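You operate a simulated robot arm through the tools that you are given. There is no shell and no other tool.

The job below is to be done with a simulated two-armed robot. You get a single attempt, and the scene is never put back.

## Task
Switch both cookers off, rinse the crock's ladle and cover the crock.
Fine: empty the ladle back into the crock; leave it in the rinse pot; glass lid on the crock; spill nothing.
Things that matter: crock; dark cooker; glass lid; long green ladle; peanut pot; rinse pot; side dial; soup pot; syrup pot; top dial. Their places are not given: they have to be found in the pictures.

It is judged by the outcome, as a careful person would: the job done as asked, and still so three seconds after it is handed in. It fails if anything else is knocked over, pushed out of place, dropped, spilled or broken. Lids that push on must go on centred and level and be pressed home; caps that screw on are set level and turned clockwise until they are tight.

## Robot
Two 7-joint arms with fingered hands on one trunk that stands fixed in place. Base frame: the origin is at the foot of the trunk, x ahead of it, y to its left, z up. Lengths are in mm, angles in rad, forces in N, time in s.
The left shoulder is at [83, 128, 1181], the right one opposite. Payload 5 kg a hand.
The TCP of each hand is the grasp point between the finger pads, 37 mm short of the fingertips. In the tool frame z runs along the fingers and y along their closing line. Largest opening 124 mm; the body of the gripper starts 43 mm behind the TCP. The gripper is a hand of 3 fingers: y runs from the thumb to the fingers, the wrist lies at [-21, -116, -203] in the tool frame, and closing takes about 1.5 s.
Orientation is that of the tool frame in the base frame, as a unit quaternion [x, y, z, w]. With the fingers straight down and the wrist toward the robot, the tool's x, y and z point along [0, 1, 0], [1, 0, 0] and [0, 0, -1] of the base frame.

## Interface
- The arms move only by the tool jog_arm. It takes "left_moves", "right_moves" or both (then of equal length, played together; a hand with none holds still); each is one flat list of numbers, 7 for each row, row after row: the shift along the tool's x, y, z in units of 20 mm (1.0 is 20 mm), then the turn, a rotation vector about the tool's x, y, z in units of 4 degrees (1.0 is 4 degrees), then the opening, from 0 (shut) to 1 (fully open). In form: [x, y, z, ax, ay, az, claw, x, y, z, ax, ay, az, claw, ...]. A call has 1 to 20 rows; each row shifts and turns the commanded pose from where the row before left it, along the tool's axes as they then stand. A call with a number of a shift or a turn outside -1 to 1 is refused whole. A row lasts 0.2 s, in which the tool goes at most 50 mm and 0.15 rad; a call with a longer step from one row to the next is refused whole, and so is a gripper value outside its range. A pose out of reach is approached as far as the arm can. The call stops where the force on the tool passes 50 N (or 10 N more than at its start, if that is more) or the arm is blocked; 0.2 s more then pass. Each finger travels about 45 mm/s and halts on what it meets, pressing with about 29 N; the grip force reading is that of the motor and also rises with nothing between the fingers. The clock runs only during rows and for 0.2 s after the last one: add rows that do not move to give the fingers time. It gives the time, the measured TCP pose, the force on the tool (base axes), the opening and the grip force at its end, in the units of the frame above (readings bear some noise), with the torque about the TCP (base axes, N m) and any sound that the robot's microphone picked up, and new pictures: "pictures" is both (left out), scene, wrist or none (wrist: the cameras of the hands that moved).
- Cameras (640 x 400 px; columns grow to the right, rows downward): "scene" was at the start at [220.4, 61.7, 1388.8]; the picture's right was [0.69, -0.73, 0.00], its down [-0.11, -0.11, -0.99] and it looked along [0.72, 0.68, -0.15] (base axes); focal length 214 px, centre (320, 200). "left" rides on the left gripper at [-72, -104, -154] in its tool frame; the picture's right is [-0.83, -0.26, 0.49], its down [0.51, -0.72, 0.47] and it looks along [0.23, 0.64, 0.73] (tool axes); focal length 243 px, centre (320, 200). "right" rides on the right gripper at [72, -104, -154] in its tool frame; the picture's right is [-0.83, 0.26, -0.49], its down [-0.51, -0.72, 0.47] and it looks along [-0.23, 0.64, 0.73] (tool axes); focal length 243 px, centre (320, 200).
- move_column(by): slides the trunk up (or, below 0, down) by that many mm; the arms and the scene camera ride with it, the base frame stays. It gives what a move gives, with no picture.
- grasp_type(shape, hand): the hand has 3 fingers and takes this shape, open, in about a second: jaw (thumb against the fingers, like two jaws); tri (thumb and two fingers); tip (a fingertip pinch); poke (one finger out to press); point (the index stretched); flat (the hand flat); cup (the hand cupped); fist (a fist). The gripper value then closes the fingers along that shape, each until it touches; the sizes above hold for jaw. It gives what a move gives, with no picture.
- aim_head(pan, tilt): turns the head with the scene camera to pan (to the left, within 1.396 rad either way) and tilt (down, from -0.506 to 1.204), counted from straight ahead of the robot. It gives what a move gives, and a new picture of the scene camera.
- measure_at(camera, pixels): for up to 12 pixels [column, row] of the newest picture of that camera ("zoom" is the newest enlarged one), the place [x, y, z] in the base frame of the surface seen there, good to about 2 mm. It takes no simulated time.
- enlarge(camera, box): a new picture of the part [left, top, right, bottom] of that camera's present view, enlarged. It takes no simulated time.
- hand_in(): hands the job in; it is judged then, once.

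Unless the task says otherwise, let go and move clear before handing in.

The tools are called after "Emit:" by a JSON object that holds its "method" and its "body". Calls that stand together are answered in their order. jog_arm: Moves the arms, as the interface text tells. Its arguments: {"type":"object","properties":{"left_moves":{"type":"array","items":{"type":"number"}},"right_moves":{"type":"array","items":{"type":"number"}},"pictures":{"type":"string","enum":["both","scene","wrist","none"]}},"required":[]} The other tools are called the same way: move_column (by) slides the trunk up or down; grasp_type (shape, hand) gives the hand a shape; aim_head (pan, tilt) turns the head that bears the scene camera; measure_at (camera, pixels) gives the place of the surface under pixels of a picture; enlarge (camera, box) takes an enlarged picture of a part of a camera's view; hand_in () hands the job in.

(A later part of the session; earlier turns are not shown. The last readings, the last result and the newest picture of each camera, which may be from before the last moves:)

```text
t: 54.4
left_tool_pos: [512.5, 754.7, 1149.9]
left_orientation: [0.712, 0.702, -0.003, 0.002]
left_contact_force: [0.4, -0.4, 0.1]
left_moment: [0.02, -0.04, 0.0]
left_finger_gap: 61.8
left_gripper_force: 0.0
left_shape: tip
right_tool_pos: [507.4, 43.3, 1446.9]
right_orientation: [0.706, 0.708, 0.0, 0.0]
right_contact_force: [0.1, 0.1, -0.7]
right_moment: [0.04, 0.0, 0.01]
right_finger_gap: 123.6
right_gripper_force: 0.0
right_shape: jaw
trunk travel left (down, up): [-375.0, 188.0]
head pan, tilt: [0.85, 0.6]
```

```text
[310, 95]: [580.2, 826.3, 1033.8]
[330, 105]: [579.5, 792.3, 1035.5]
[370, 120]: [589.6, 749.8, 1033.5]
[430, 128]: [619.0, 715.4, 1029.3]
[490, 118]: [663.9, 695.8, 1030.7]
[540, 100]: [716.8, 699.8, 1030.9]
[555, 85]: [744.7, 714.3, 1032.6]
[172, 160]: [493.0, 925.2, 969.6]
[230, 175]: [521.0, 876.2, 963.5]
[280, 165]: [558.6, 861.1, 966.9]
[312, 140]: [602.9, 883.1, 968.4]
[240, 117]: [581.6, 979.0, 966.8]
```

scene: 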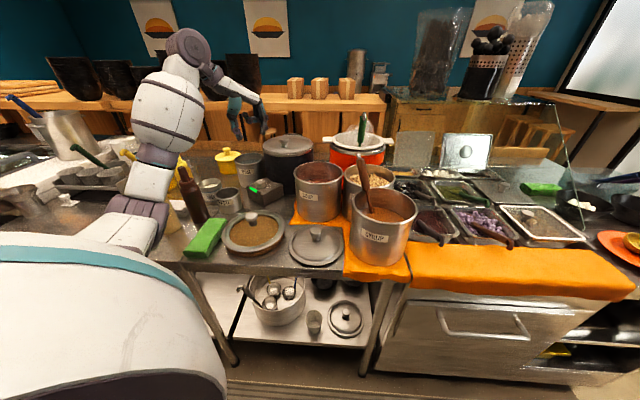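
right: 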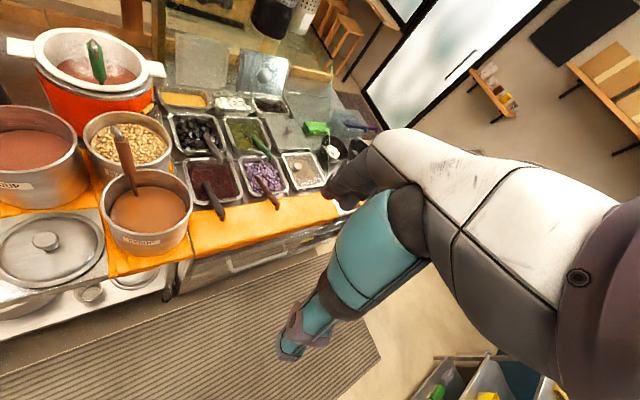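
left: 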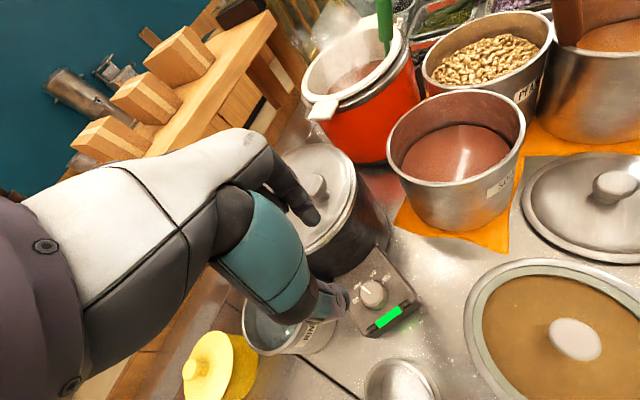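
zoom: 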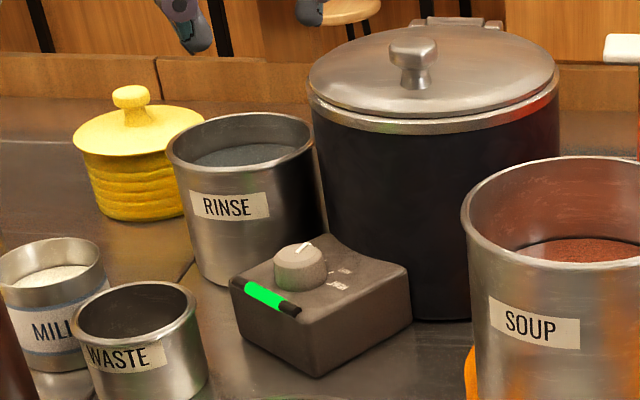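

Dark cooker rim centre is about (681,800), radius 104; rinse pot centre is about (553,924), radius 61, rim at 968. The knob's top centre is near (518,772,934). I'll centre over it, yaw 8° and come down to just above.

Emit:
{"method": "jog_arm", "body": {"left_moves": [0.87, 0.27, 0, 0, 0, 0, 0.5, 0, 0, 0.5, 0, 0, -1, 0.5, 0, 0, 1, 0, 0, -1, 0.5, 0, 0, 1, 0, 0, 0, 0.5, 0, 0, 1, 0, 0, 0, 0.5, 0, 0, 1, 0, 0, 0, 0.5, 0, 0, 1, 0, 0, 0, 0.5, 0, 0, 1, 0, 0, 0, 0.5, 0, 0, 1, 0, 0, 0, 0.5, 0, 0, 0, 0, 0, 0, 0.5], "pictures": "both"}}

Emit:
{"method": "enlarge", "body": {"camera": "left", "box": [240, 180, 440, 330]}}

```text
t: 56.5
left_tool_pos: [518.2, 771.2, 999.8]
left_orientation: [0.661, 0.75, -0.003, 0.002]
left_contact_force: [-1.1, -0.4, -0.5]
left_moment: [0.03, -0.03, -0.02]
left_finger_gap: 61.6
left_gripper_force: 0.1
left_shape: tip
right_tool_pos: [506.9, 44.0, 1447.2]
right_orientation: [0.707, 0.707, -0.001, 0.001]
right_contact_force: [-0.7, 0.6, -0.6]
right_moment: [0.0, 0.0, 0.0]
right_finger_gap: 123.5
right_gripper_force: 0.0
right_shape: jaw
trunk travel left (down, up): [-375.0, 188.0]
head pan, tilt: [0.85, 0.6]
```

scene: 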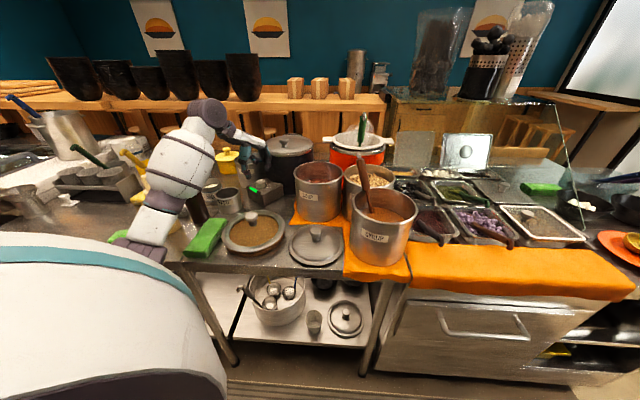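
left: 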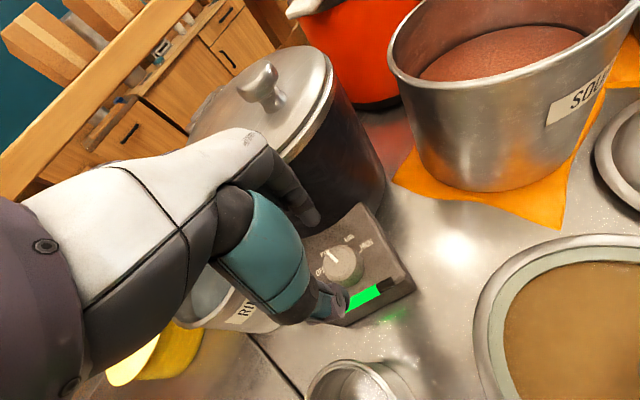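

```text
2.67 times, centred on (340, 255) of left
```

zoom: 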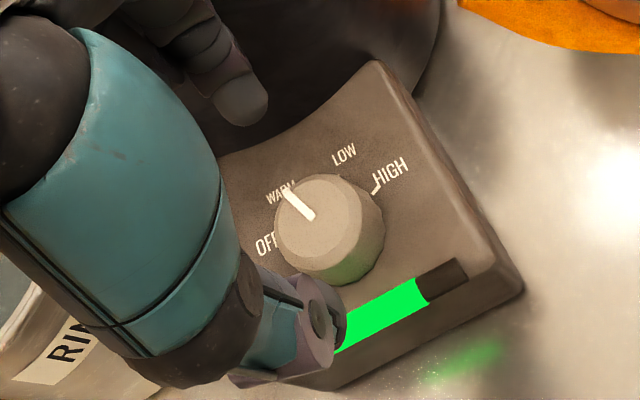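

Emit:
{"method": "jog_arm", "body": {"left_moves": [0, 0, 0.5, 0, 0, 0, 0.5, 0, 0, 0.5, 0, 0, 0, 0.5, 0, 0, 0.5, 0, 0, 0, 0.5, 0, 0, 0.5, 0, 0, 0, 0.5, 0, 0, 0.5, 0, 0, 0, 0.5, 0, 0, 0, 0, 0, 0, 0.5], "pictures": "wrist"}}

Emit:
{"method": "enlarge", "body": {"camera": "left", "box": [240, 180, 440, 330]}}

```text
t: 58.0
left_tool_pos: [519.6, 770.8, 949.1]
left_orientation: [0.661, 0.751, -0.003, 0.003]
left_contact_force: [-0.9, 0.5, -0.2]
left_moment: [0.0, 0.04, -0.04]
left_finger_gap: 61.4
left_gripper_force: 0.0
left_shape: tip
right_tool_pos: [507.0, 44.2, 1447.3]
right_orientation: [0.707, 0.707, 0.0, 0.0]
right_contact_force: [0.1, 0.3, -0.9]
right_moment: [0.01, 0.0, -0.02]
right_finger_gap: 123.4
right_gripper_force: 0.0
right_shape: jaw
trunk travel left (down, up): [-375.0, 188.0]
head pan, tilt: [0.85, 0.6]
heard: snap
```

left: 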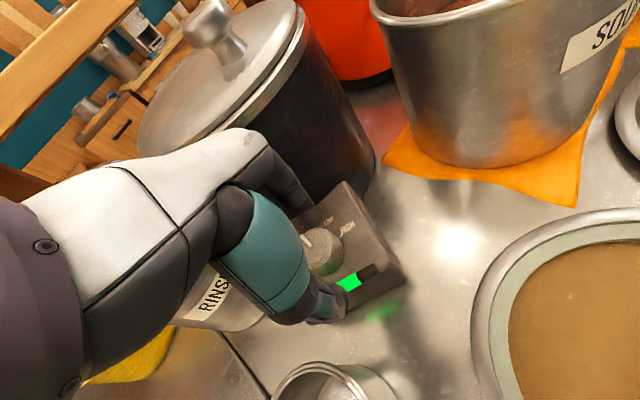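

```text
2.67 times, centred on (340, 255) of left
```

zoom: 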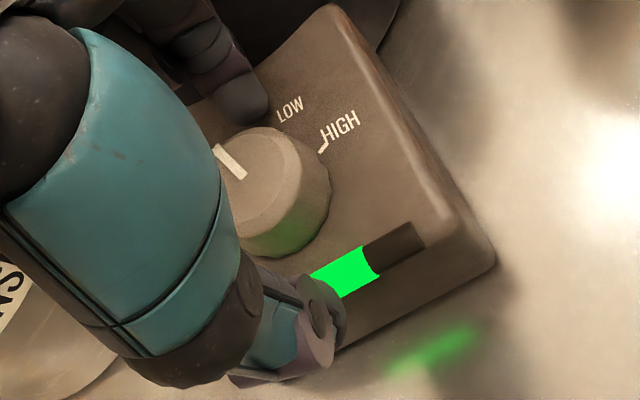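

A "snap" was heard on the way down, so I'll check the scene for what it could be before going on.

Emit:
{"method": "enlarge", "body": {"camera": "scene", "box": [140, 100, 340, 230]}}

Emit:
{"method": "enlarge", "body": {"camera": "left", "box": [120, 0, 440, 200]}}

Emit:
{"method": "aim_head", "body": {"pan": 0.95, "tilt": 0.45}}

```text
3.08 times, centred on (240, 165) of scene
```

zoom: 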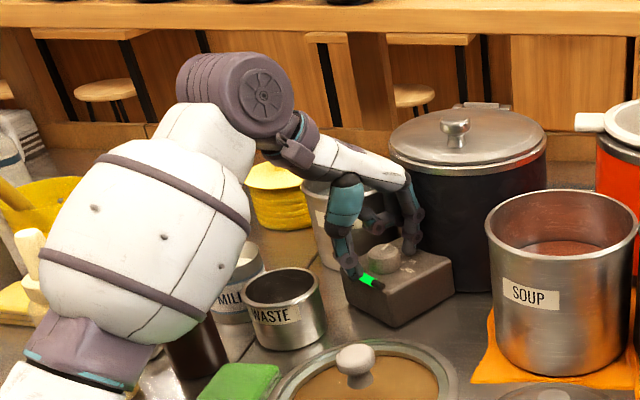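

```text
2.00 times, centred on (280, 100) of left
```

zoom: 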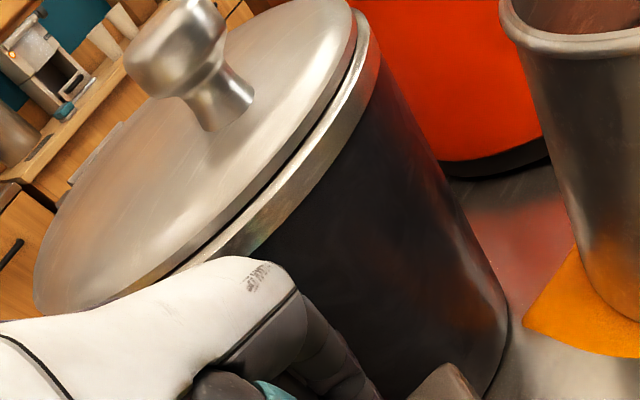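

```text
t: 58.6
left_tool_pos: [518.4, 770.9, 949.9]
left_orientation: [0.66, 0.751, -0.003, 0.002]
left_contact_force: [0.5, 0.4, 0.1]
left_moment: [0.01, -0.01, -0.03]
left_finger_gap: 61.5
left_gripper_force: 0.0
left_shape: tip
right_tool_pos: [506.1, 44.3, 1446.7]
right_orientation: [0.707, 0.707, 0.0, 0.0]
right_contact_force: [0.2, -0.7, -0.4]
right_moment: [0.03, 0.01, 0.01]
right_finger_gap: 123.5
right_gripper_force: 0.0
right_shape: jaw
trunk travel left (down, up): [-375.0, 188.0]
head pan, tilt: [0.949, 0.45]
```

scene: 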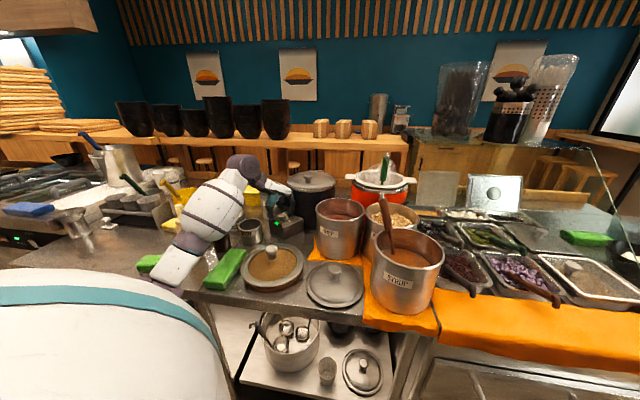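

Emit:
{"method": "enlarge", "body": {"camera": "scene", "box": [100, 140, 300, 290]}}

```text
2.67 times, centred on (200, 215) of scene
```

zoom: 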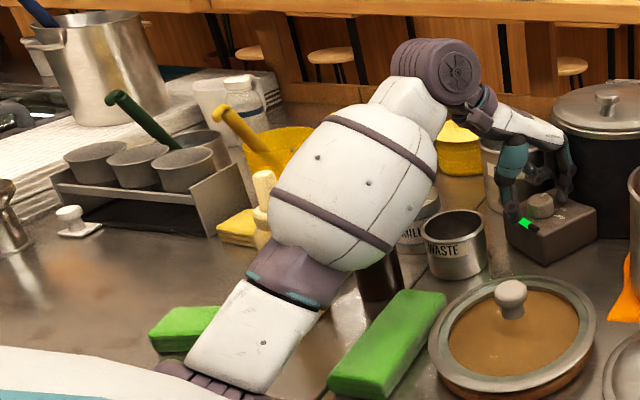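

Emit:
{"method": "measure_at", "body": {"camera": "zoom", "pixels": [[262, 180], [265, 235], [380, 280], [230, 350], [330, 200], [290, 270], [240, 225], [375, 295], [420, 110], [180, 330], [390, 340], [345, 275]]}}

```text
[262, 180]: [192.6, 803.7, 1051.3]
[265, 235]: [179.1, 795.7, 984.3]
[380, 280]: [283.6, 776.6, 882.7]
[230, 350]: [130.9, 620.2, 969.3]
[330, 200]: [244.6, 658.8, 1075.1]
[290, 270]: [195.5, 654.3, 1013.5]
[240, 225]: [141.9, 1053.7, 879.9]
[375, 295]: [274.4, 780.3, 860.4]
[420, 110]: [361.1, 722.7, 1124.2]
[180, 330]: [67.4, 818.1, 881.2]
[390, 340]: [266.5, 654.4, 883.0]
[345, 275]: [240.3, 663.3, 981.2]
```

The bottles at (190,800) and (283,777) still look upright beside the forearm, and nothing visible has changed on the cooker. I'll close on the knob.

Emit:
{"method": "jog_arm", "body": {"left_moves": [0, 0, 0, 0, 0, 0, 0.4, 0, 0, 0, 0, 0, 0, 0.3, 0, 0, 0, 0, 0, 0, 0.2, 0, 0, 0, 0, 0, 0, 0.15, 0, 0, 0, 0, 0, 0, 0.12, 0, 0, 0, 0, 0, 0, 0.12], "pictures": "wrist"}}

Emit:
{"method": "enlarge", "body": {"camera": "left", "box": [240, 180, 440, 330]}}

```text
t: 60.0
left_tool_pos: [518.3, 770.2, 952.5]
left_orientation: [0.661, 0.75, -0.002, 0.002]
left_contact_force: [2.6, -1.7, 15.5]
left_moment: [-0.06, 0.36, 0.03]
left_finger_gap: 18.0
left_gripper_force: 0.2
left_shape: tip
right_tool_pos: [505.7, 42.7, 1446.7]
right_orientation: [0.707, 0.707, 0.002, 0.0]
right_contact_force: [0.6, 0.6, -0.1]
right_moment: [0.0, -0.01, 0.01]
right_finger_gap: 123.8
right_gripper_force: 0.0
right_shape: jaw
trunk travel left (down, up): [-375.0, 188.0]
head pan, tilt: [0.949, 0.45]
```

left: 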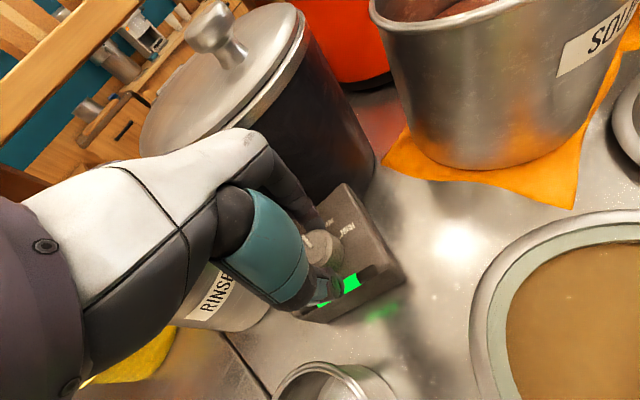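

```text
2.67 times, centred on (340, 255) of left
```

zoom: 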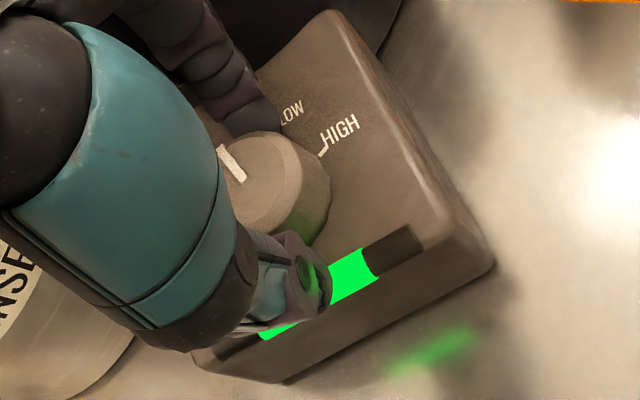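

The gap closed to 18, so the fingers slipped past the knob, which lies to the image right. I'll open and measure its top.

Emit:
{"method": "jog_arm", "body": {"left_moves": [0, 0, 0, 0, 0, 0, 0.3, 0, 0, 0, 0, 0, 0, 0.5, 0, 0, 0, 0, 0, 0, 0.5, 0, 0, -1, 0, 0, 0, 0.5, 0, 0, -1, 0, 0, 0, 0.5], "pictures": "wrist"}}

Emit:
{"method": "enlarge", "body": {"camera": "left", "box": [300, 210, 400, 285]}}

```text
t: 61.2
left_tool_pos: [518.4, 769.9, 988.4]
left_orientation: [0.661, 0.751, -0.003, 0.002]
left_contact_force: [0.4, 0.4, -0.3]
left_moment: [0.02, -0.04, 0.02]
left_finger_gap: 61.5
left_gripper_force: 0.1
left_shape: tip
right_tool_pos: [505.8, 43.5, 1447.7]
right_orientation: [0.707, 0.707, 0.001, 0.001]
right_contact_force: [0.1, 0.9, 0.0]
right_moment: [0.02, -0.02, -0.01]
right_finger_gap: 123.5
right_gripper_force: 0.0
right_shape: jaw
trunk travel left (down, up): [-375.0, 188.0]
head pan, tilt: [0.949, 0.45]
```

left: 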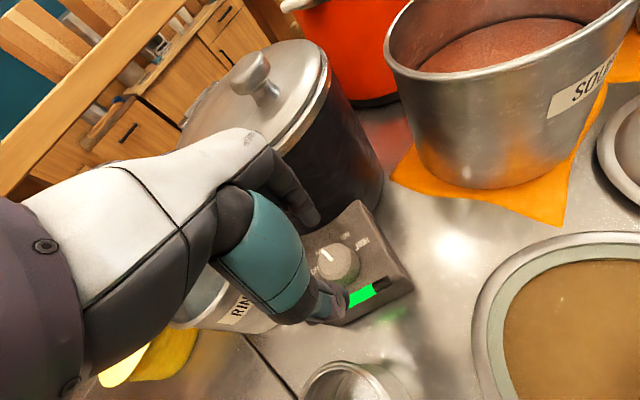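

```text
5.33 times, centred on (350, 248) of left
```

zoom: 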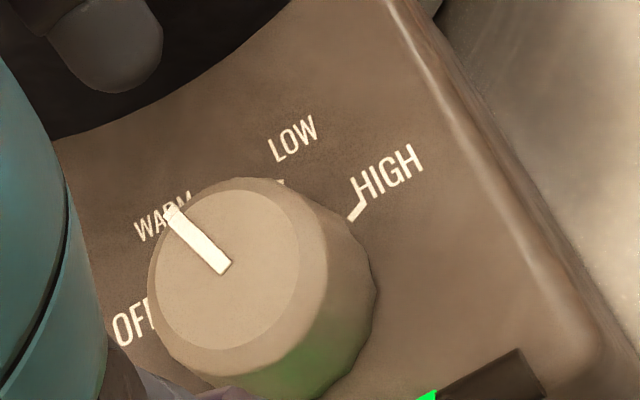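

Emit:
{"method": "measure_at", "body": {"camera": "zoom", "pixels": [[225, 267], [170, 210], [160, 280], [290, 250], [235, 195], [215, 340], [280, 183], [350, 217], [155, 310], [360, 300], [320, 230], [228, 270]]}}

```text
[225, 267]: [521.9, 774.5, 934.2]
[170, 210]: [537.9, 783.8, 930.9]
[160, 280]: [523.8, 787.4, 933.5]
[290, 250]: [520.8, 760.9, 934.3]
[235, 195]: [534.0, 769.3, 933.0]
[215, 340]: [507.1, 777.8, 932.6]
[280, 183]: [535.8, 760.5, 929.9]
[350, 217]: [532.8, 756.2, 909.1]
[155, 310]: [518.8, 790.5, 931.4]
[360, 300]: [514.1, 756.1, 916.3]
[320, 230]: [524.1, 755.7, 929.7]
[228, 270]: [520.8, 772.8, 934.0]
```

The knob's top centre is (521,774,934), so I was close but too high and slid off its bevel. I'll go down to about 942 and close again.

Emit:
{"method": "jog_arm", "body": {"left_moves": [0.18, 0.17, 0.5, 0, 0, 0, 0.45, 0, 0, 0.5, 0, 0, 0, 0.45, 0, 0, 0.5, 0, 0, 0, 0.45, 0, 0, 0.45, 0, 0, 0, 0.45, 0, 0, 0.35, 0, 0, 0, 0.45, 0, 0, 0, 0, 0, 0, 0.45, 0, 0, 0, 0, 0, 0, 0.35, 0, 0, 0, 0, 0, 0, 0.25, 0, 0, 0, 0, 0, 0, 0.15, 0, 0, 0, 0, 0, 0, 0.12, 0, 0, 0, 0, 0, 0, 0.12], "pictures": "wrist"}}

Emit:
{"method": "enlarge", "body": {"camera": "left", "box": [240, 180, 440, 330]}}

```text
t: 63.6
left_tool_pos: [518.8, 771.9, 948.1]
left_orientation: [0.661, 0.75, 0.001, 0.004]
left_contact_force: [-5.2, 1.1, 44.7]
left_moment: [0.01, 0.71, 0.21]
left_finger_gap: 20.7
left_gripper_force: 0.1
left_shape: tip
right_tool_pos: [502.9, 39.7, 1449.4]
right_orientation: [0.707, 0.707, 0.003, 0.0]
right_contact_force: [-0.2, -0.7, 0.4]
right_moment: [0.0, 0.03, -0.02]
right_finger_gap: 123.5
right_gripper_force: 0.0
right_shape: jaw
trunk travel left (down, up): [-375.0, 188.0]
head pan, tilt: [0.949, 0.45]
```

left: 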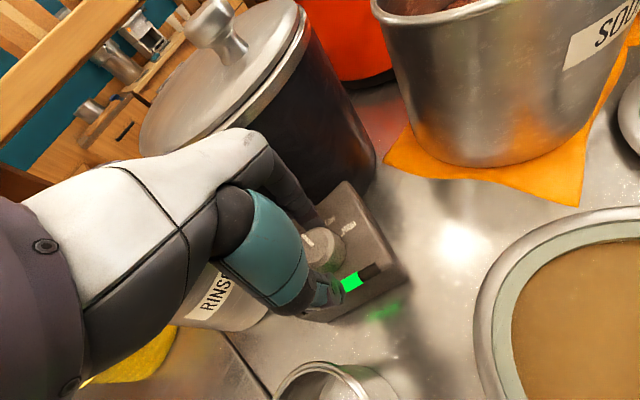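

```text
2.67 times, centred on (340, 255) of left
```

zoom: 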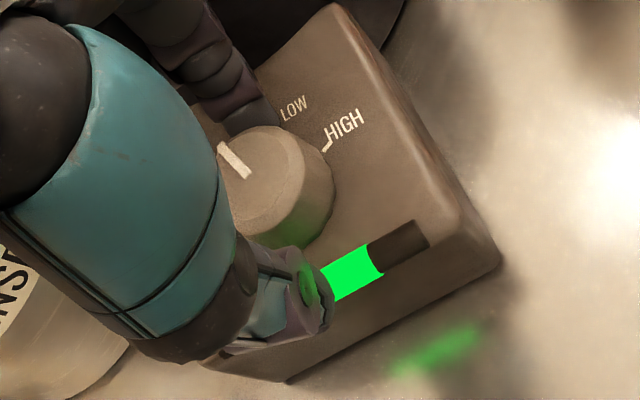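

Emit:
{"method": "measure_at", "body": {"camera": "zoom", "pixels": [[250, 118], [262, 112], [235, 100], [320, 290], [325, 310], [300, 260], [240, 160], [275, 185], [225, 150], [285, 215], [330, 190], [240, 230]]}}

```text
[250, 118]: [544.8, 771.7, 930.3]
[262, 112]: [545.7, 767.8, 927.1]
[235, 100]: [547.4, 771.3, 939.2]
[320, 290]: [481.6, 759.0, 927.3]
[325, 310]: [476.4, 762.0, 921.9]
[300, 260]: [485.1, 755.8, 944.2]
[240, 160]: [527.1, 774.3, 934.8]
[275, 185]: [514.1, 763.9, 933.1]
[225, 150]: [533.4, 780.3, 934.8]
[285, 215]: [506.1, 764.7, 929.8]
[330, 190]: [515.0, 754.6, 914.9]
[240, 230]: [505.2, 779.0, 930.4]
```

The thumb is landing on the light bar along the box's -x edge, so it can't reach the knob from that side. I'll open, lift, and yaw the hand to about 62° so the thumb comes in from the -y side.

Emit:
{"method": "jog_arm", "body": {"left_moves": [0, 0, -0.3, 0, 0, 0, 0.3, 0, 0, -0.5, 0, 0, 0, 0.45, 0, 0, -1, 0, 0, 0, 0.45, 0, 0, -1, 0, 0, 0, 0.45, 0, 0, 0, 0, 0, -1, 0.45, 0, 0, 0, 0, 0, -1, 0.45, 0, 0, 0, 0, 0, -1, 0.45, 0, 0, 0, 0, 0, -1, 0.45, 0, 0, 0, 0, 0, -1, 0.45, 0, 0, 0, 0, 0, -1, 0.45, 0, 0, 0, 0, 0, -1, 0.45, 0, 0, 0, 0, 0, -1, 0.45, 0, 0, 0, 0, 0, -1, 0.45, 0, 0, 0, 0, 0, -1, 0.45, 0, 0, 0, 0, 0, -1, 0.45, 0, 0, 0, 0, 0, -1, 0.45, 0, 0, 0, 0, 0, -1, 0.45, 0, 0, 0, 0, 0, -0.7, 0.45, 0, 0, 0, 0, 0, 0, 0.45], "pictures": "both"}}

Emit:
{"method": "enlarge", "body": {"camera": "left", "box": [240, 180, 440, 330]}}

Emit:
{"method": "enlarge", "body": {"camera": "scene", "box": [100, 140, 300, 290]}}

```text
t: 67.7
left_tool_pos: [520.9, 776.3, 999.0]
left_orientation: [0.241, 0.971, -0.004, 0.001]
left_contact_force: [-0.3, 0.6, -0.3]
left_moment: [0.03, 0.02, -0.01]
left_finger_gap: 55.7
left_gripper_force: 0.1
left_shape: tip
right_tool_pos: [506.9, 43.6, 1446.9]
right_orientation: [0.707, 0.707, 0.001, 0.0]
right_contact_force: [0.2, -0.2, 0.2]
right_moment: [0.0, -0.02, 0.01]
right_finger_gap: 123.8
right_gripper_force: 0.1
right_shape: jaw
trunk travel left (down, up): [-375.0, 188.0]
head pan, tilt: [0.949, 0.45]
```

scene: 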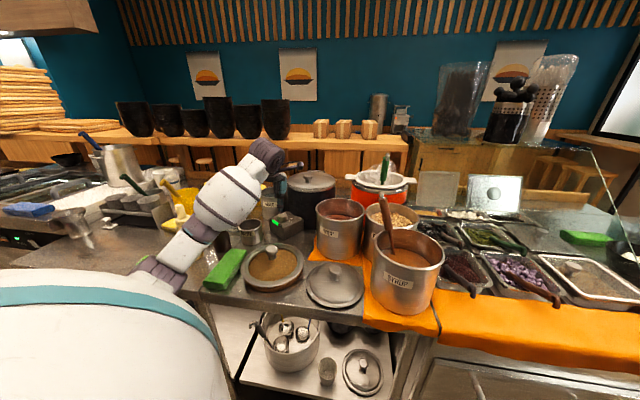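
left: 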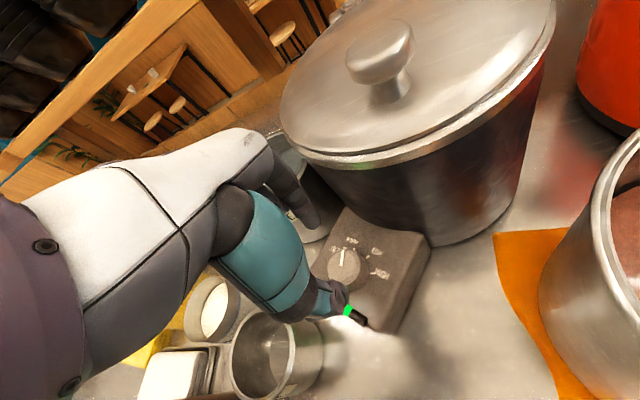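

```text
2.67 times, centred on (340, 255) of left
```

zoom: 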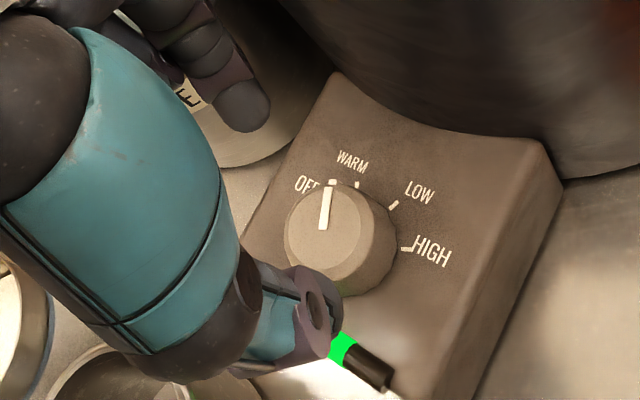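

```text
2.67 times, centred on (200, 215) of scene
```

zoom: 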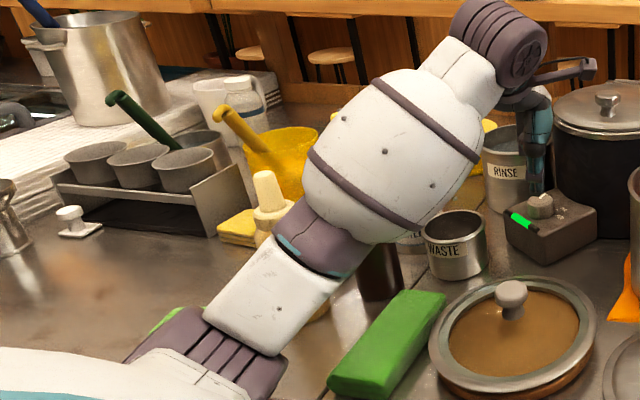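

Emit:
{"method": "measure_at", "body": {"camera": "zoom", "pixels": [[322, 228], [329, 188], [333, 182], [357, 186], [393, 204], [406, 249], [325, 262], [290, 240], [360, 235], [350, 350], [375, 375], [330, 300]]}}

Emit:
{"method": "enlarge", "body": {"camera": "left", "box": [310, 220, 390, 280]}}

```text
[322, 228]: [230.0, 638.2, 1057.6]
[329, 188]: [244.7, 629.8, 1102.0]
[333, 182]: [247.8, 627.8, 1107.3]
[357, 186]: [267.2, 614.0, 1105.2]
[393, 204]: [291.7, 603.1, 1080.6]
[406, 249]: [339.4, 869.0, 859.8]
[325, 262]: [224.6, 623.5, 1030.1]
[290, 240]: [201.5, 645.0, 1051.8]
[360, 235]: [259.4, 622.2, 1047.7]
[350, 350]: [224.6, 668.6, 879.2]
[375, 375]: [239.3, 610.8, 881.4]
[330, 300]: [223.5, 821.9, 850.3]
```

```text
6.67 times, centred on (350, 250) of left
```

zoom: 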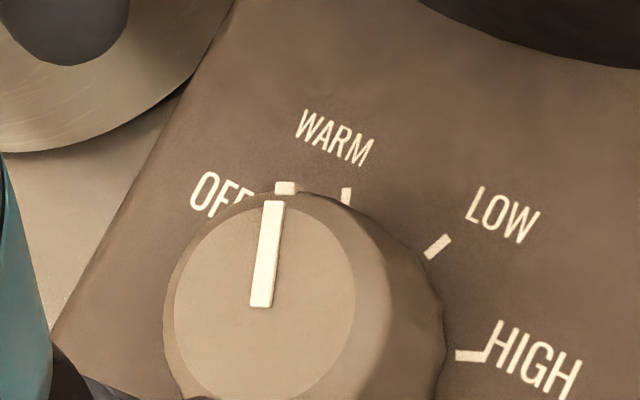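

Emit:
{"method": "measure_at", "body": {"camera": "zoom", "pixels": [[262, 300], [273, 210], [285, 188], [346, 195], [438, 245], [470, 356], [180, 300], [350, 290], [265, 215], [260, 390], [110, 300], [230, 200]]}}

```text
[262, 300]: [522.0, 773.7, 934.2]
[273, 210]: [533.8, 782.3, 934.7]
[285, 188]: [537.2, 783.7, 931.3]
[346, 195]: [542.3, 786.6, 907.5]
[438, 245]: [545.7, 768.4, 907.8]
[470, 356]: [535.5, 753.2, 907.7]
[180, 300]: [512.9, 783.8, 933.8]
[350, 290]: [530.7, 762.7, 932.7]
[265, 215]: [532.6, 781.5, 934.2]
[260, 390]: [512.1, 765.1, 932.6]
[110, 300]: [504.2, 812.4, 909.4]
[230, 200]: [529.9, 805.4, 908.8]
```

The pointer still reads WARM (33°), OFF should be at about 77°, and the knob centre is (522,774). I'll yaw 10° more to clear the light bar, descend and close.

Emit:
{"method": "jog_arm", "body": {"left_moves": [-0.1, -0.08, 0, 0, 0, -1, 0.45, 0, 0, 0, 0, 0, -1, 0.45, 0, 0, 0, 0, 0, -0.5, 0.45, 0, 0, 0.6, 0, 0, 0, 0.45, 0, 0, 0.6, 0, 0, 0, 0.45, 0, 0, 0.6, 0, 0, 0, 0.45, 0, 0, 0.5, 0, 0, 0, 0.45, 0, 0, 0.35, 0, 0, 0, 0.45, 0, 0, 0, 0, 0, 0, 0.45], "pictures": "wrist"}}

Emit:
{"method": "enlarge", "body": {"camera": "left", "box": [240, 180, 440, 330]}}

```text
t: 69.7
left_tool_pos: [523.2, 771.9, 946.2]
left_orientation: [0.155, 0.988, -0.003, 0.002]
left_contact_force: [0.0, 0.6, 6.9]
left_moment: [0.31, -0.14, 0.01]
left_finger_gap: 56.0
left_gripper_force: 0.0
left_shape: tip
right_tool_pos: [505.6, 43.5, 1447.3]
right_orientation: [0.707, 0.707, 0.001, 0.001]
right_contact_force: [-0.8, 0.2, 0.3]
right_moment: [0.0, -0.02, 0.03]
right_finger_gap: 123.5
right_gripper_force: 0.0
right_shape: jaw
trunk travel left (down, up): [-375.0, 188.0]
head pan, tilt: [0.949, 0.45]
```

left: 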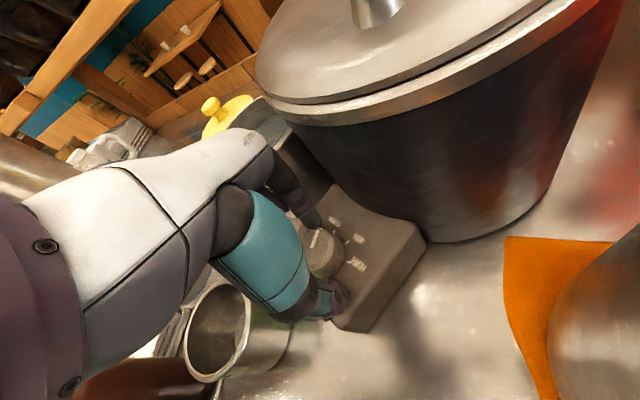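

```text
2.67 times, centred on (340, 255) of left
```

zoom: 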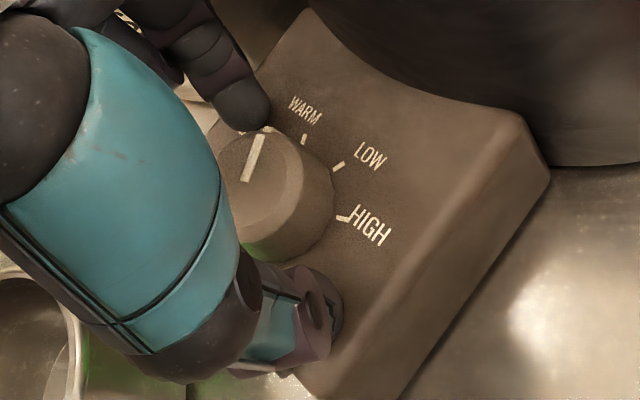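

A fingertip already touches the panel (7 N up), so I'll rise 5 mm and close.

Emit:
{"method": "jog_arm", "body": {"left_moves": [0, 0.05, -0.25, 0, 0, 0, 0.45, 0, 0, 0, 0, 0, 0, 0.35, 0, 0, 0, 0, 0, 0, 0.25, 0, 0, 0, 0, 0, 0, 0.15, 0, 0, 0, 0, 0, 0, 0.12, 0, 0, 0, 0, 0, 0, 0.12], "pictures": "wrist"}}

Emit:
{"method": "enlarge", "body": {"camera": "left", "box": [240, 180, 440, 330]}}

```text
t: 71.0
left_tool_pos: [523.5, 773.9, 950.6]
left_orientation: [0.157, 0.988, -0.003, 0.0]
left_contact_force: [0.7, -1.6, -1.6]
left_moment: [0.01, -0.02, 0.01]
left_finger_gap: 32.8
left_gripper_force: 29.5
left_shape: tip
right_tool_pos: [506.2, 43.3, 1448.2]
right_orientation: [0.707, 0.707, 0.0, 0.001]
right_contact_force: [-0.3, -0.4, 0.7]
right_moment: [0.02, 0.02, -0.02]
right_finger_gap: 123.9
right_gripper_force: 0.0
right_shape: jaw
trunk travel left (down, up): [-375.0, 188.0]
head pan, tilt: [0.949, 0.45]
```

left: 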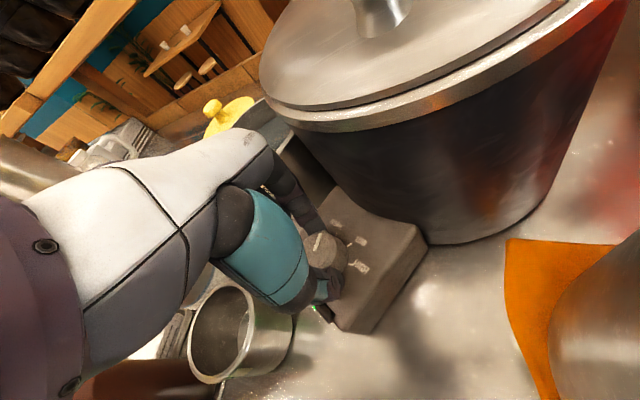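

```text
2.67 times, centred on (340, 255) of left
```

zoom: 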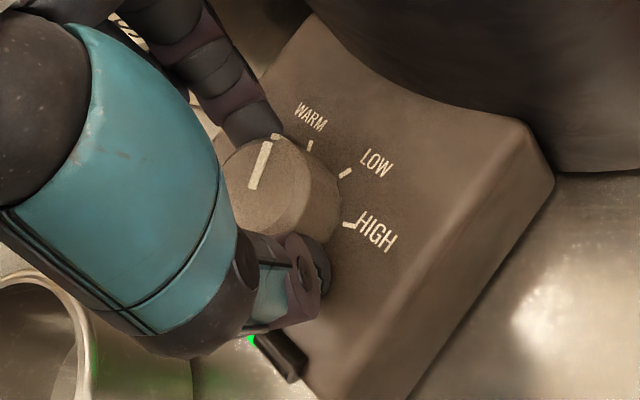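

Gripped at 32.8 mm with 29 N. I'll turn 22° counter-clockwise.

Emit:
{"method": "jog_arm", "body": {"left_moves": [0, 0, 0, 0, 0, -0.9, 0.12, 0, 0, 0, 0, 0, -0.9, 0.12, 0, 0, 0, 0, 0, -0.9, 0.12, 0, 0, 0, 0, 0, -0.9, 0.12, 0, 0, 0, 0, 0, -0.9, 0.12, 0, 0, 0, 0, 0, -0.9, 0.12], "pictures": "both"}}

Emit:
{"method": "enlarge", "body": {"camera": "left", "box": [240, 180, 440, 330]}}

```text
t: 72.5
left_tool_pos: [524.6, 774.7, 952.0]
left_orientation: [-0.033, 0.999, -0.003, -0.001]
left_contact_force: [0.3, -0.1, 0.6]
left_moment: [0.03, -0.07, -0.04]
left_finger_gap: 32.7
left_gripper_force: 28.7
left_shape: tip
right_tool_pos: [507.5, 42.9, 1447.4]
right_orientation: [0.708, 0.706, 0.0, 0.0]
right_contact_force: [0.6, -0.9, -0.2]
right_moment: [-0.02, 0.0, 0.02]
right_finger_gap: 123.7
right_gripper_force: 0.1
right_shape: jaw
trunk travel left (down, up): [-375.0, 188.0]
head pan, tilt: [0.949, 0.45]
```

scene: 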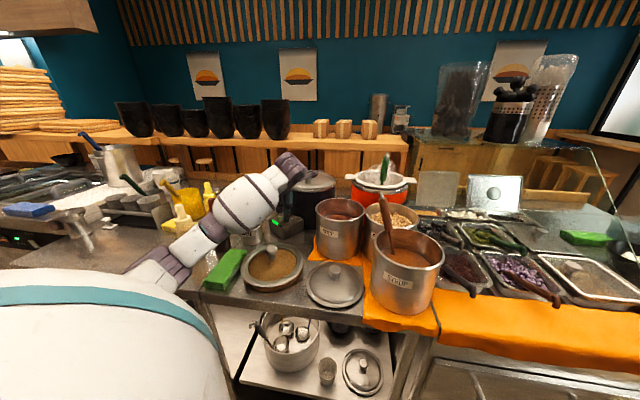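
left: 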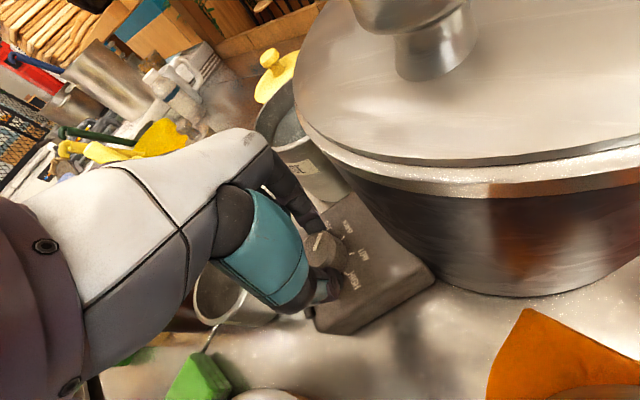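

```text
2.67 times, centred on (340, 255) of left
```

zoom: 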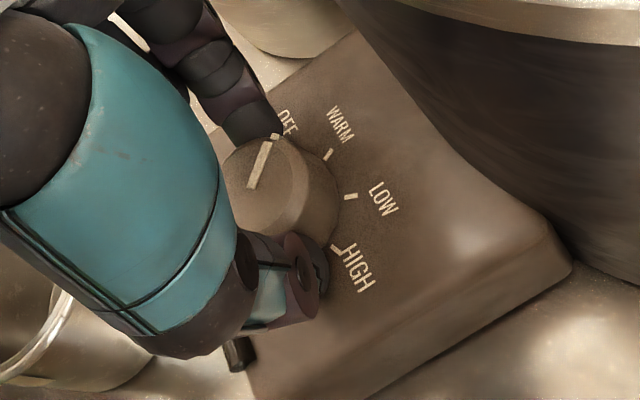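

Emit:
{"method": "measure_at", "body": {"camera": "left", "pixels": [[430, 40], [430, 70], [430, 10], [380, 40], [500, 100], [330, 60], [310, 130], [420, 178], [560, 190]]}}

```text
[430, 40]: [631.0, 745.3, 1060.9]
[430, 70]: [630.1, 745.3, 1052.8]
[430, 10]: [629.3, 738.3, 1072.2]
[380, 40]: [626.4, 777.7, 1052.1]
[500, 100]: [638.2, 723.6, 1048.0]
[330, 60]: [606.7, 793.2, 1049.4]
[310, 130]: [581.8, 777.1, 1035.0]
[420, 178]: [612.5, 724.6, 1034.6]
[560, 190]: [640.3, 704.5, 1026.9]
```

The pointer turned about 22° with the hand (now about 55°). To keep the wrist off the cooker's lid knob at (630,745), I'll regrip and turn the last 22°.

Emit:
{"method": "jog_arm", "body": {"left_moves": [0, 0, 0, 0, 0, 0, 0.25, 0, 0, 0, 0, 0, 0, 0.4, 0, 0, 0, 0, 0, 0, 0.4, 0, 0, 0, 0, 0, 0.9, 0.4, 0, 0, 0, 0, 0, 0.9, 0.4, 0, 0, 0, 0, 0, 0.9, 0.4, 0, 0, 0, 0, 0, 0.9, 0.4, 0, 0, 0, 0, 0, 0.9, 0.4, 0, 0, 0, 0, 0, 0.9, 0.4, 0, 0, 0, 0, 0, 0, 0.3, 0, 0, 0, 0, 0, 0, 0.2, 0, 0, 0, 0, 0, 0, 0.12, 0, 0, 0, 0, 0, 0, 0.12, 0, 0, 0, 0, 0, 0, 0.12], "pictures": "wrist"}}

Emit:
{"method": "enlarge", "body": {"camera": "left", "box": [240, 180, 440, 330]}}

```text
t: 75.5
left_tool_pos: [522.6, 774.5, 950.3]
left_orientation: [0.156, 0.988, -0.004, 0.001]
left_contact_force: [1.2, -1.0, -0.7]
left_moment: [-0.01, -0.05, 0.01]
left_finger_gap: 33.1
left_gripper_force: 29.1
left_shape: tip
right_tool_pos: [506.1, 43.8, 1446.7]
right_orientation: [0.707, 0.707, 0.001, 0.0]
right_contact_force: [0.0, 0.3, -0.4]
right_moment: [-0.03, -0.02, 0.0]
right_finger_gap: 123.7
right_gripper_force: 0.1
right_shape: jaw
trunk travel left (down, up): [-375.0, 188.0]
head pan, tilt: [0.949, 0.45]
```

left: 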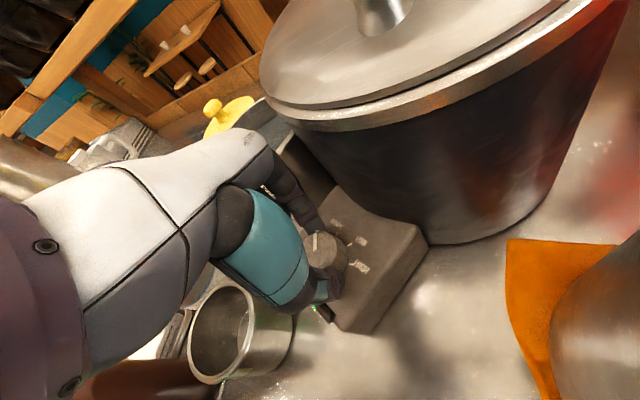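

```text
2.67 times, centred on (340, 255) of left
```

zoom: 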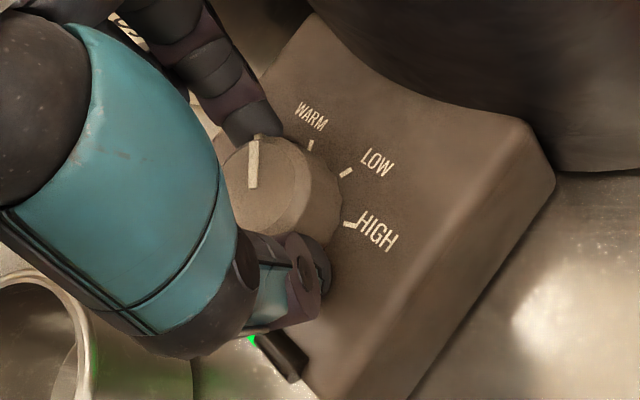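

Emit:
{"method": "jog_arm", "body": {"left_moves": [0, 0, 0, 0, 0, -0.95, 0.12, 0, 0, 0, 0, 0, -0.95, 0.12, 0, 0, 0, 0, 0, -0.95, 0.12, 0, 0, 0, 0, 0, -0.95, 0.12, 0, 0, 0, 0, 0, -0.95, 0.12, 0, 0, 0, 0, 0, -0.95, 0.12, 0, 0, 0, 0, 0, 0, 0.12, 0, 0, 0, 0, 0, 0, 0.25, 0, 0, 0, 0, 0, 0, 0.4, 0, 0, 0, 0, 0, 0, 0.4, 0, 0, -1, 0, 0, 0.8, 0.4, 0, 0, -1, 0, 0, 0.8, 0.4, 0, 0, -1, 0, 0, 0.8, 0.4], "pictures": "both"}}

Emit:
{"method": "enlarge", "body": {"camera": "left", "box": [310, 220, 390, 280]}}

```text
t: 78.2
left_tool_pos: [524.3, 774.3, 1009.6]
left_orientation: [0.042, 0.999, -0.004, 0.0]
left_contact_force: [0.1, -0.4, 0.2]
left_moment: [-0.04, 0.02, 0.0]
left_finger_gap: 49.3
left_gripper_force: 0.1
left_shape: tip
right_tool_pos: [507.2, 44.2, 1446.3]
right_orientation: [0.707, 0.707, 0.0, 0.0]
right_contact_force: [0.2, -0.7, 0.6]
right_moment: [0.04, 0.01, 0.0]
right_finger_gap: 123.9
right_gripper_force: 0.0
right_shape: jaw
trunk travel left (down, up): [-375.0, 188.0]
head pan, tilt: [0.949, 0.45]
```

scene: 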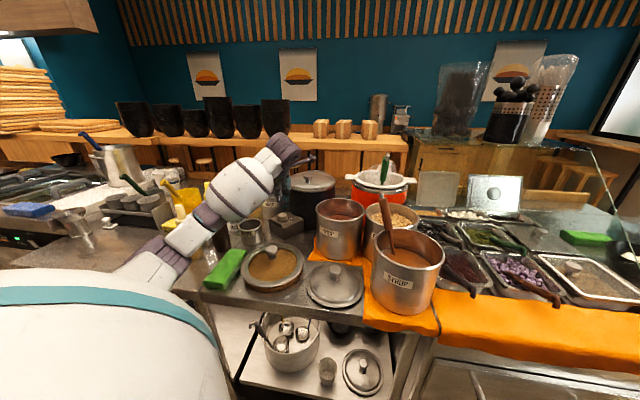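
left: 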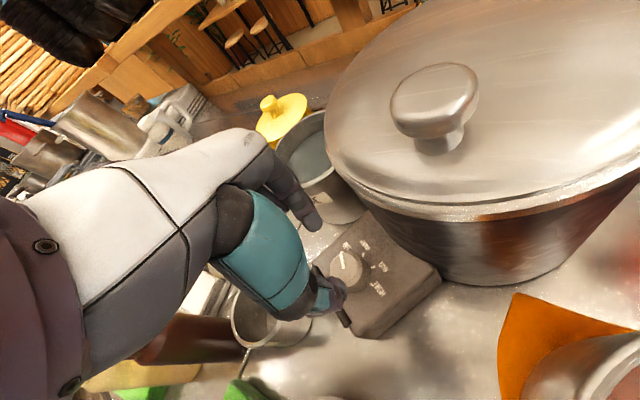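

```text
6.67 times, centred on (350, 250) of left
```

zoom: 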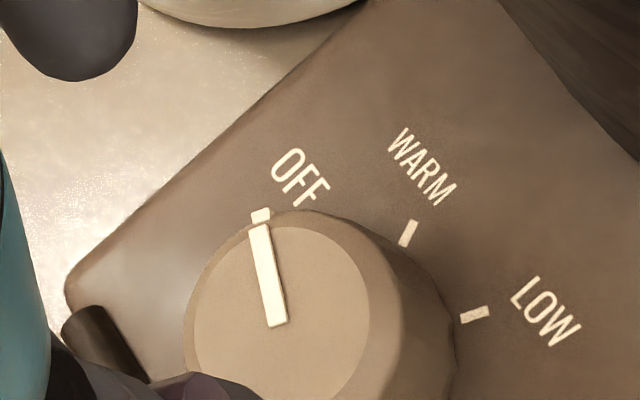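

Emit:
{"method": "measure_at", "body": {"camera": "zoom", "pixels": [[273, 318], [258, 230], [260, 214], [408, 232], [474, 315]]}}

Emit:
{"method": "enlarge", "body": {"camera": "scene", "box": [160, 140, 320, 260]}}

```text
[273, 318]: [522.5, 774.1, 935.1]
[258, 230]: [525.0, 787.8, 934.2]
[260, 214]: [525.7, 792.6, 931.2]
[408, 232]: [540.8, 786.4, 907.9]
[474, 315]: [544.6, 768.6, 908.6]
```

```text
3.33 times, centred on (240, 200) of scene
```

zoom: 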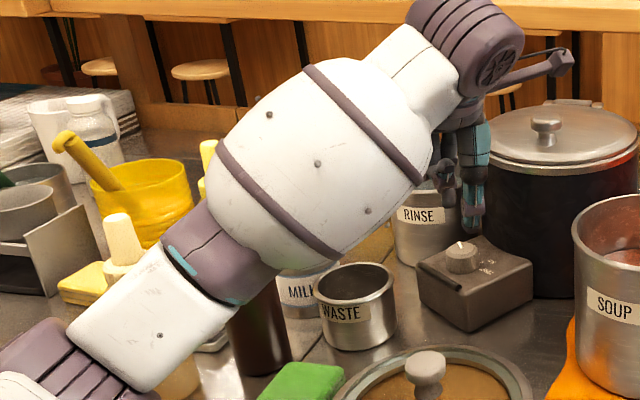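

Both dials are on OFF and both lights are dark, and the bottles are still standing. I'll rise, set the hand back to jaw and move it back so the scene camera can see the crock ladle clearly.

Emit:
{"method": "jog_arm", "body": {"left_moves": [0, 0, -1, 0, 0, 1, 0.5, 0, 0, -1, 0, 0, 1, 0.5, 0, 0, -1, 0, 0, 1, 0.5, 0, 0, -1, 0, 0, 1, 0.5, 0, 0, -1, 0, 0, 1, 0.5, 0, 0, -1, 0, 0, 1, 0.5, 0, 0, -1, 0, 0, 1, 0.5, 0, 0, -1, 0, 0, 1, 0.5, 0, 0, -1, 0, 0, 1, 0.5, 0, 0, -1, 0, 0, 1, 0.5, 0, 0, -1, 0, 0, 1, 0.5, 0, 0, -1, 0, 0, 1, 0.5], "pictures": "none"}}

Emit:
{"method": "grasp_type", "body": {"shape": "jaw", "hand": "left"}}

Emit:
{"method": "aim_head", "body": {"pan": 0.7, "tilt": 0.45}}

Emit:
{"method": "enlarge", "body": {"camera": "scene", "box": [220, 100, 420, 280]}}

```text
t: 80.8
left_tool_pos: [524.3, 775.4, 1251.8]
left_orientation: [0.445, 0.896, -0.004, 0.002]
left_contact_force: [-0.3, 0.1, 0.2]
left_moment: [0.03, -0.03, -0.04]
left_finger_gap: 61.4
left_gripper_force: 0.1
left_shape: tip
right_tool_pos: [506.4, 43.1, 1448.5]
right_orientation: [0.707, 0.707, 0.001, 0.001]
right_contact_force: [0.9, -0.2, 0.2]
right_moment: [0.02, -0.02, -0.01]
right_finger_gap: 123.7
right_gripper_force: 0.0
right_shape: jaw
trunk travel left (down, up): [-375.0, 188.0]
head pan, tilt: [0.949, 0.45]
```

```text
t: 81.8
left_tool_pos: [524.7, 775.8, 1249.1]
left_orientation: [0.444, 0.896, -0.004, 0.001]
left_contact_force: [-0.6, -0.3, -0.5]
left_moment: [0.04, -0.03, 0.02]
left_finger_gap: 123.8
left_gripper_force: 0.0
left_shape: jaw
right_tool_pos: [506.2, 44.7, 1447.6]
right_orientation: [0.707, 0.707, 0.0, 0.0]
right_contact_force: [-0.5, -0.4, 0.0]
right_moment: [0.02, -0.02, -0.02]
right_finger_gap: 123.7
right_gripper_force: 0.1
right_shape: jaw
trunk travel left (down, up): [-375.0, 188.0]
head pan, tilt: [0.949, 0.45]
```

```text
t: 82.5
left_tool_pos: [524.1, 775.8, 1249.8]
left_orientation: [0.443, 0.896, -0.003, 0.001]
left_contact_force: [0.9, -0.5, 0.7]
left_moment: [0.04, 0.0, 0.01]
left_finger_gap: 123.5
left_gripper_force: 0.0
left_shape: jaw
right_tool_pos: [506.5, 43.7, 1447.6]
right_orientation: [0.707, 0.707, -0.001, 0.0]
right_contact_force: [-0.2, 0.1, -0.2]
right_moment: [0.0, -0.01, 0.02]
right_finger_gap: 123.5
right_gripper_force: 0.0
right_shape: jaw
trunk travel left (down, up): [-375.0, 188.0]
head pan, tilt: [0.7, 0.45]
```

scene: 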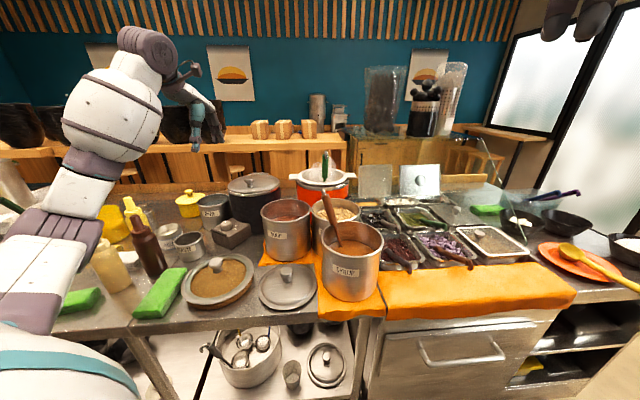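

```text
2.22 times, centred on (320, 190) of scene
```

zoom: 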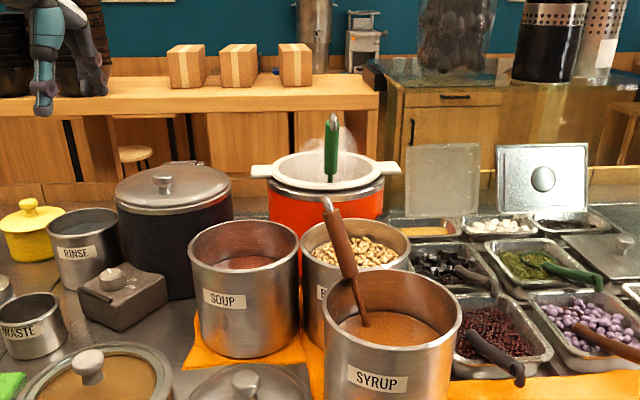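

Emit:
{"method": "enlarge", "body": {"camera": "scene", "box": [280, 140, 370, 210]}}

Emit:
{"method": "measure_at", "body": {"camera": "zoom", "pixels": [[300, 95], [325, 80], [313, 130], [313, 160], [312, 200], [308, 235], [310, 100], [300, 370], [330, 420], [290, 345], [345, 395], [320, 215]]}}

Emit:
{"method": "enlarge", "body": {"camera": "scene", "box": [260, 180, 400, 310]}}

Emit:
{"method": "measure_at", "body": {"camera": "zoom", "pixels": [[285, 45], [295, 60], [310, 90], [330, 130], [345, 170], [350, 205], [100, 100], [160, 125], [215, 60], [130, 60], [180, 225], [290, 185]]}}

```text
5.71 times, centred on (325, 175) of scene
```

zoom: 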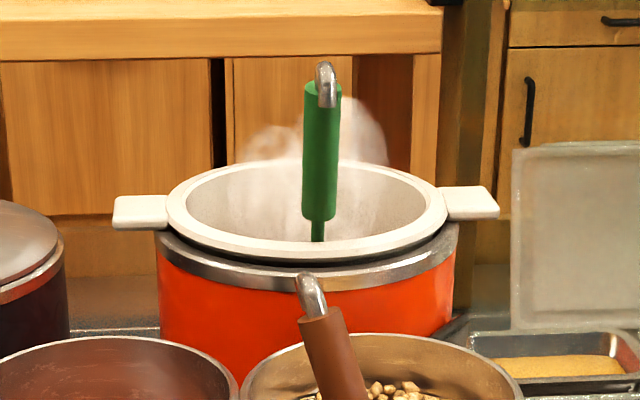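

```text
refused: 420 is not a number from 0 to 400
```

```text
3.08 times, centred on (330, 245) of scene
```

zoom: 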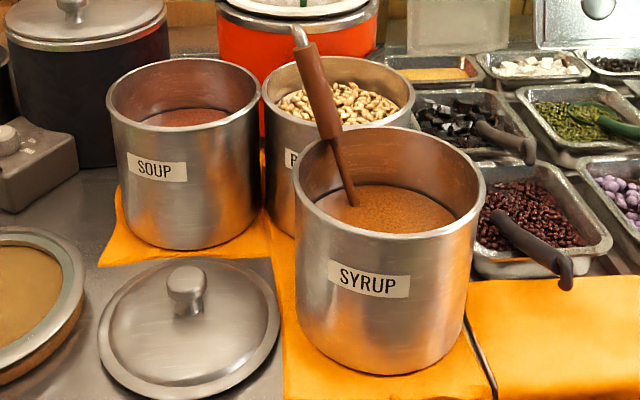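

```text
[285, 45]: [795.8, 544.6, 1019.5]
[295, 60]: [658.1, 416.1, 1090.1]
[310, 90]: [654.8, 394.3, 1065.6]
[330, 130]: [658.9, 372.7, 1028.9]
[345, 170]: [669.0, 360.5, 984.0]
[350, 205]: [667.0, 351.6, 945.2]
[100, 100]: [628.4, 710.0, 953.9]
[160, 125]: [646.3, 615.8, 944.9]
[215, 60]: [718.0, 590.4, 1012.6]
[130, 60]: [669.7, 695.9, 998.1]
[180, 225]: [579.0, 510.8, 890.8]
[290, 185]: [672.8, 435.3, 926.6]
```

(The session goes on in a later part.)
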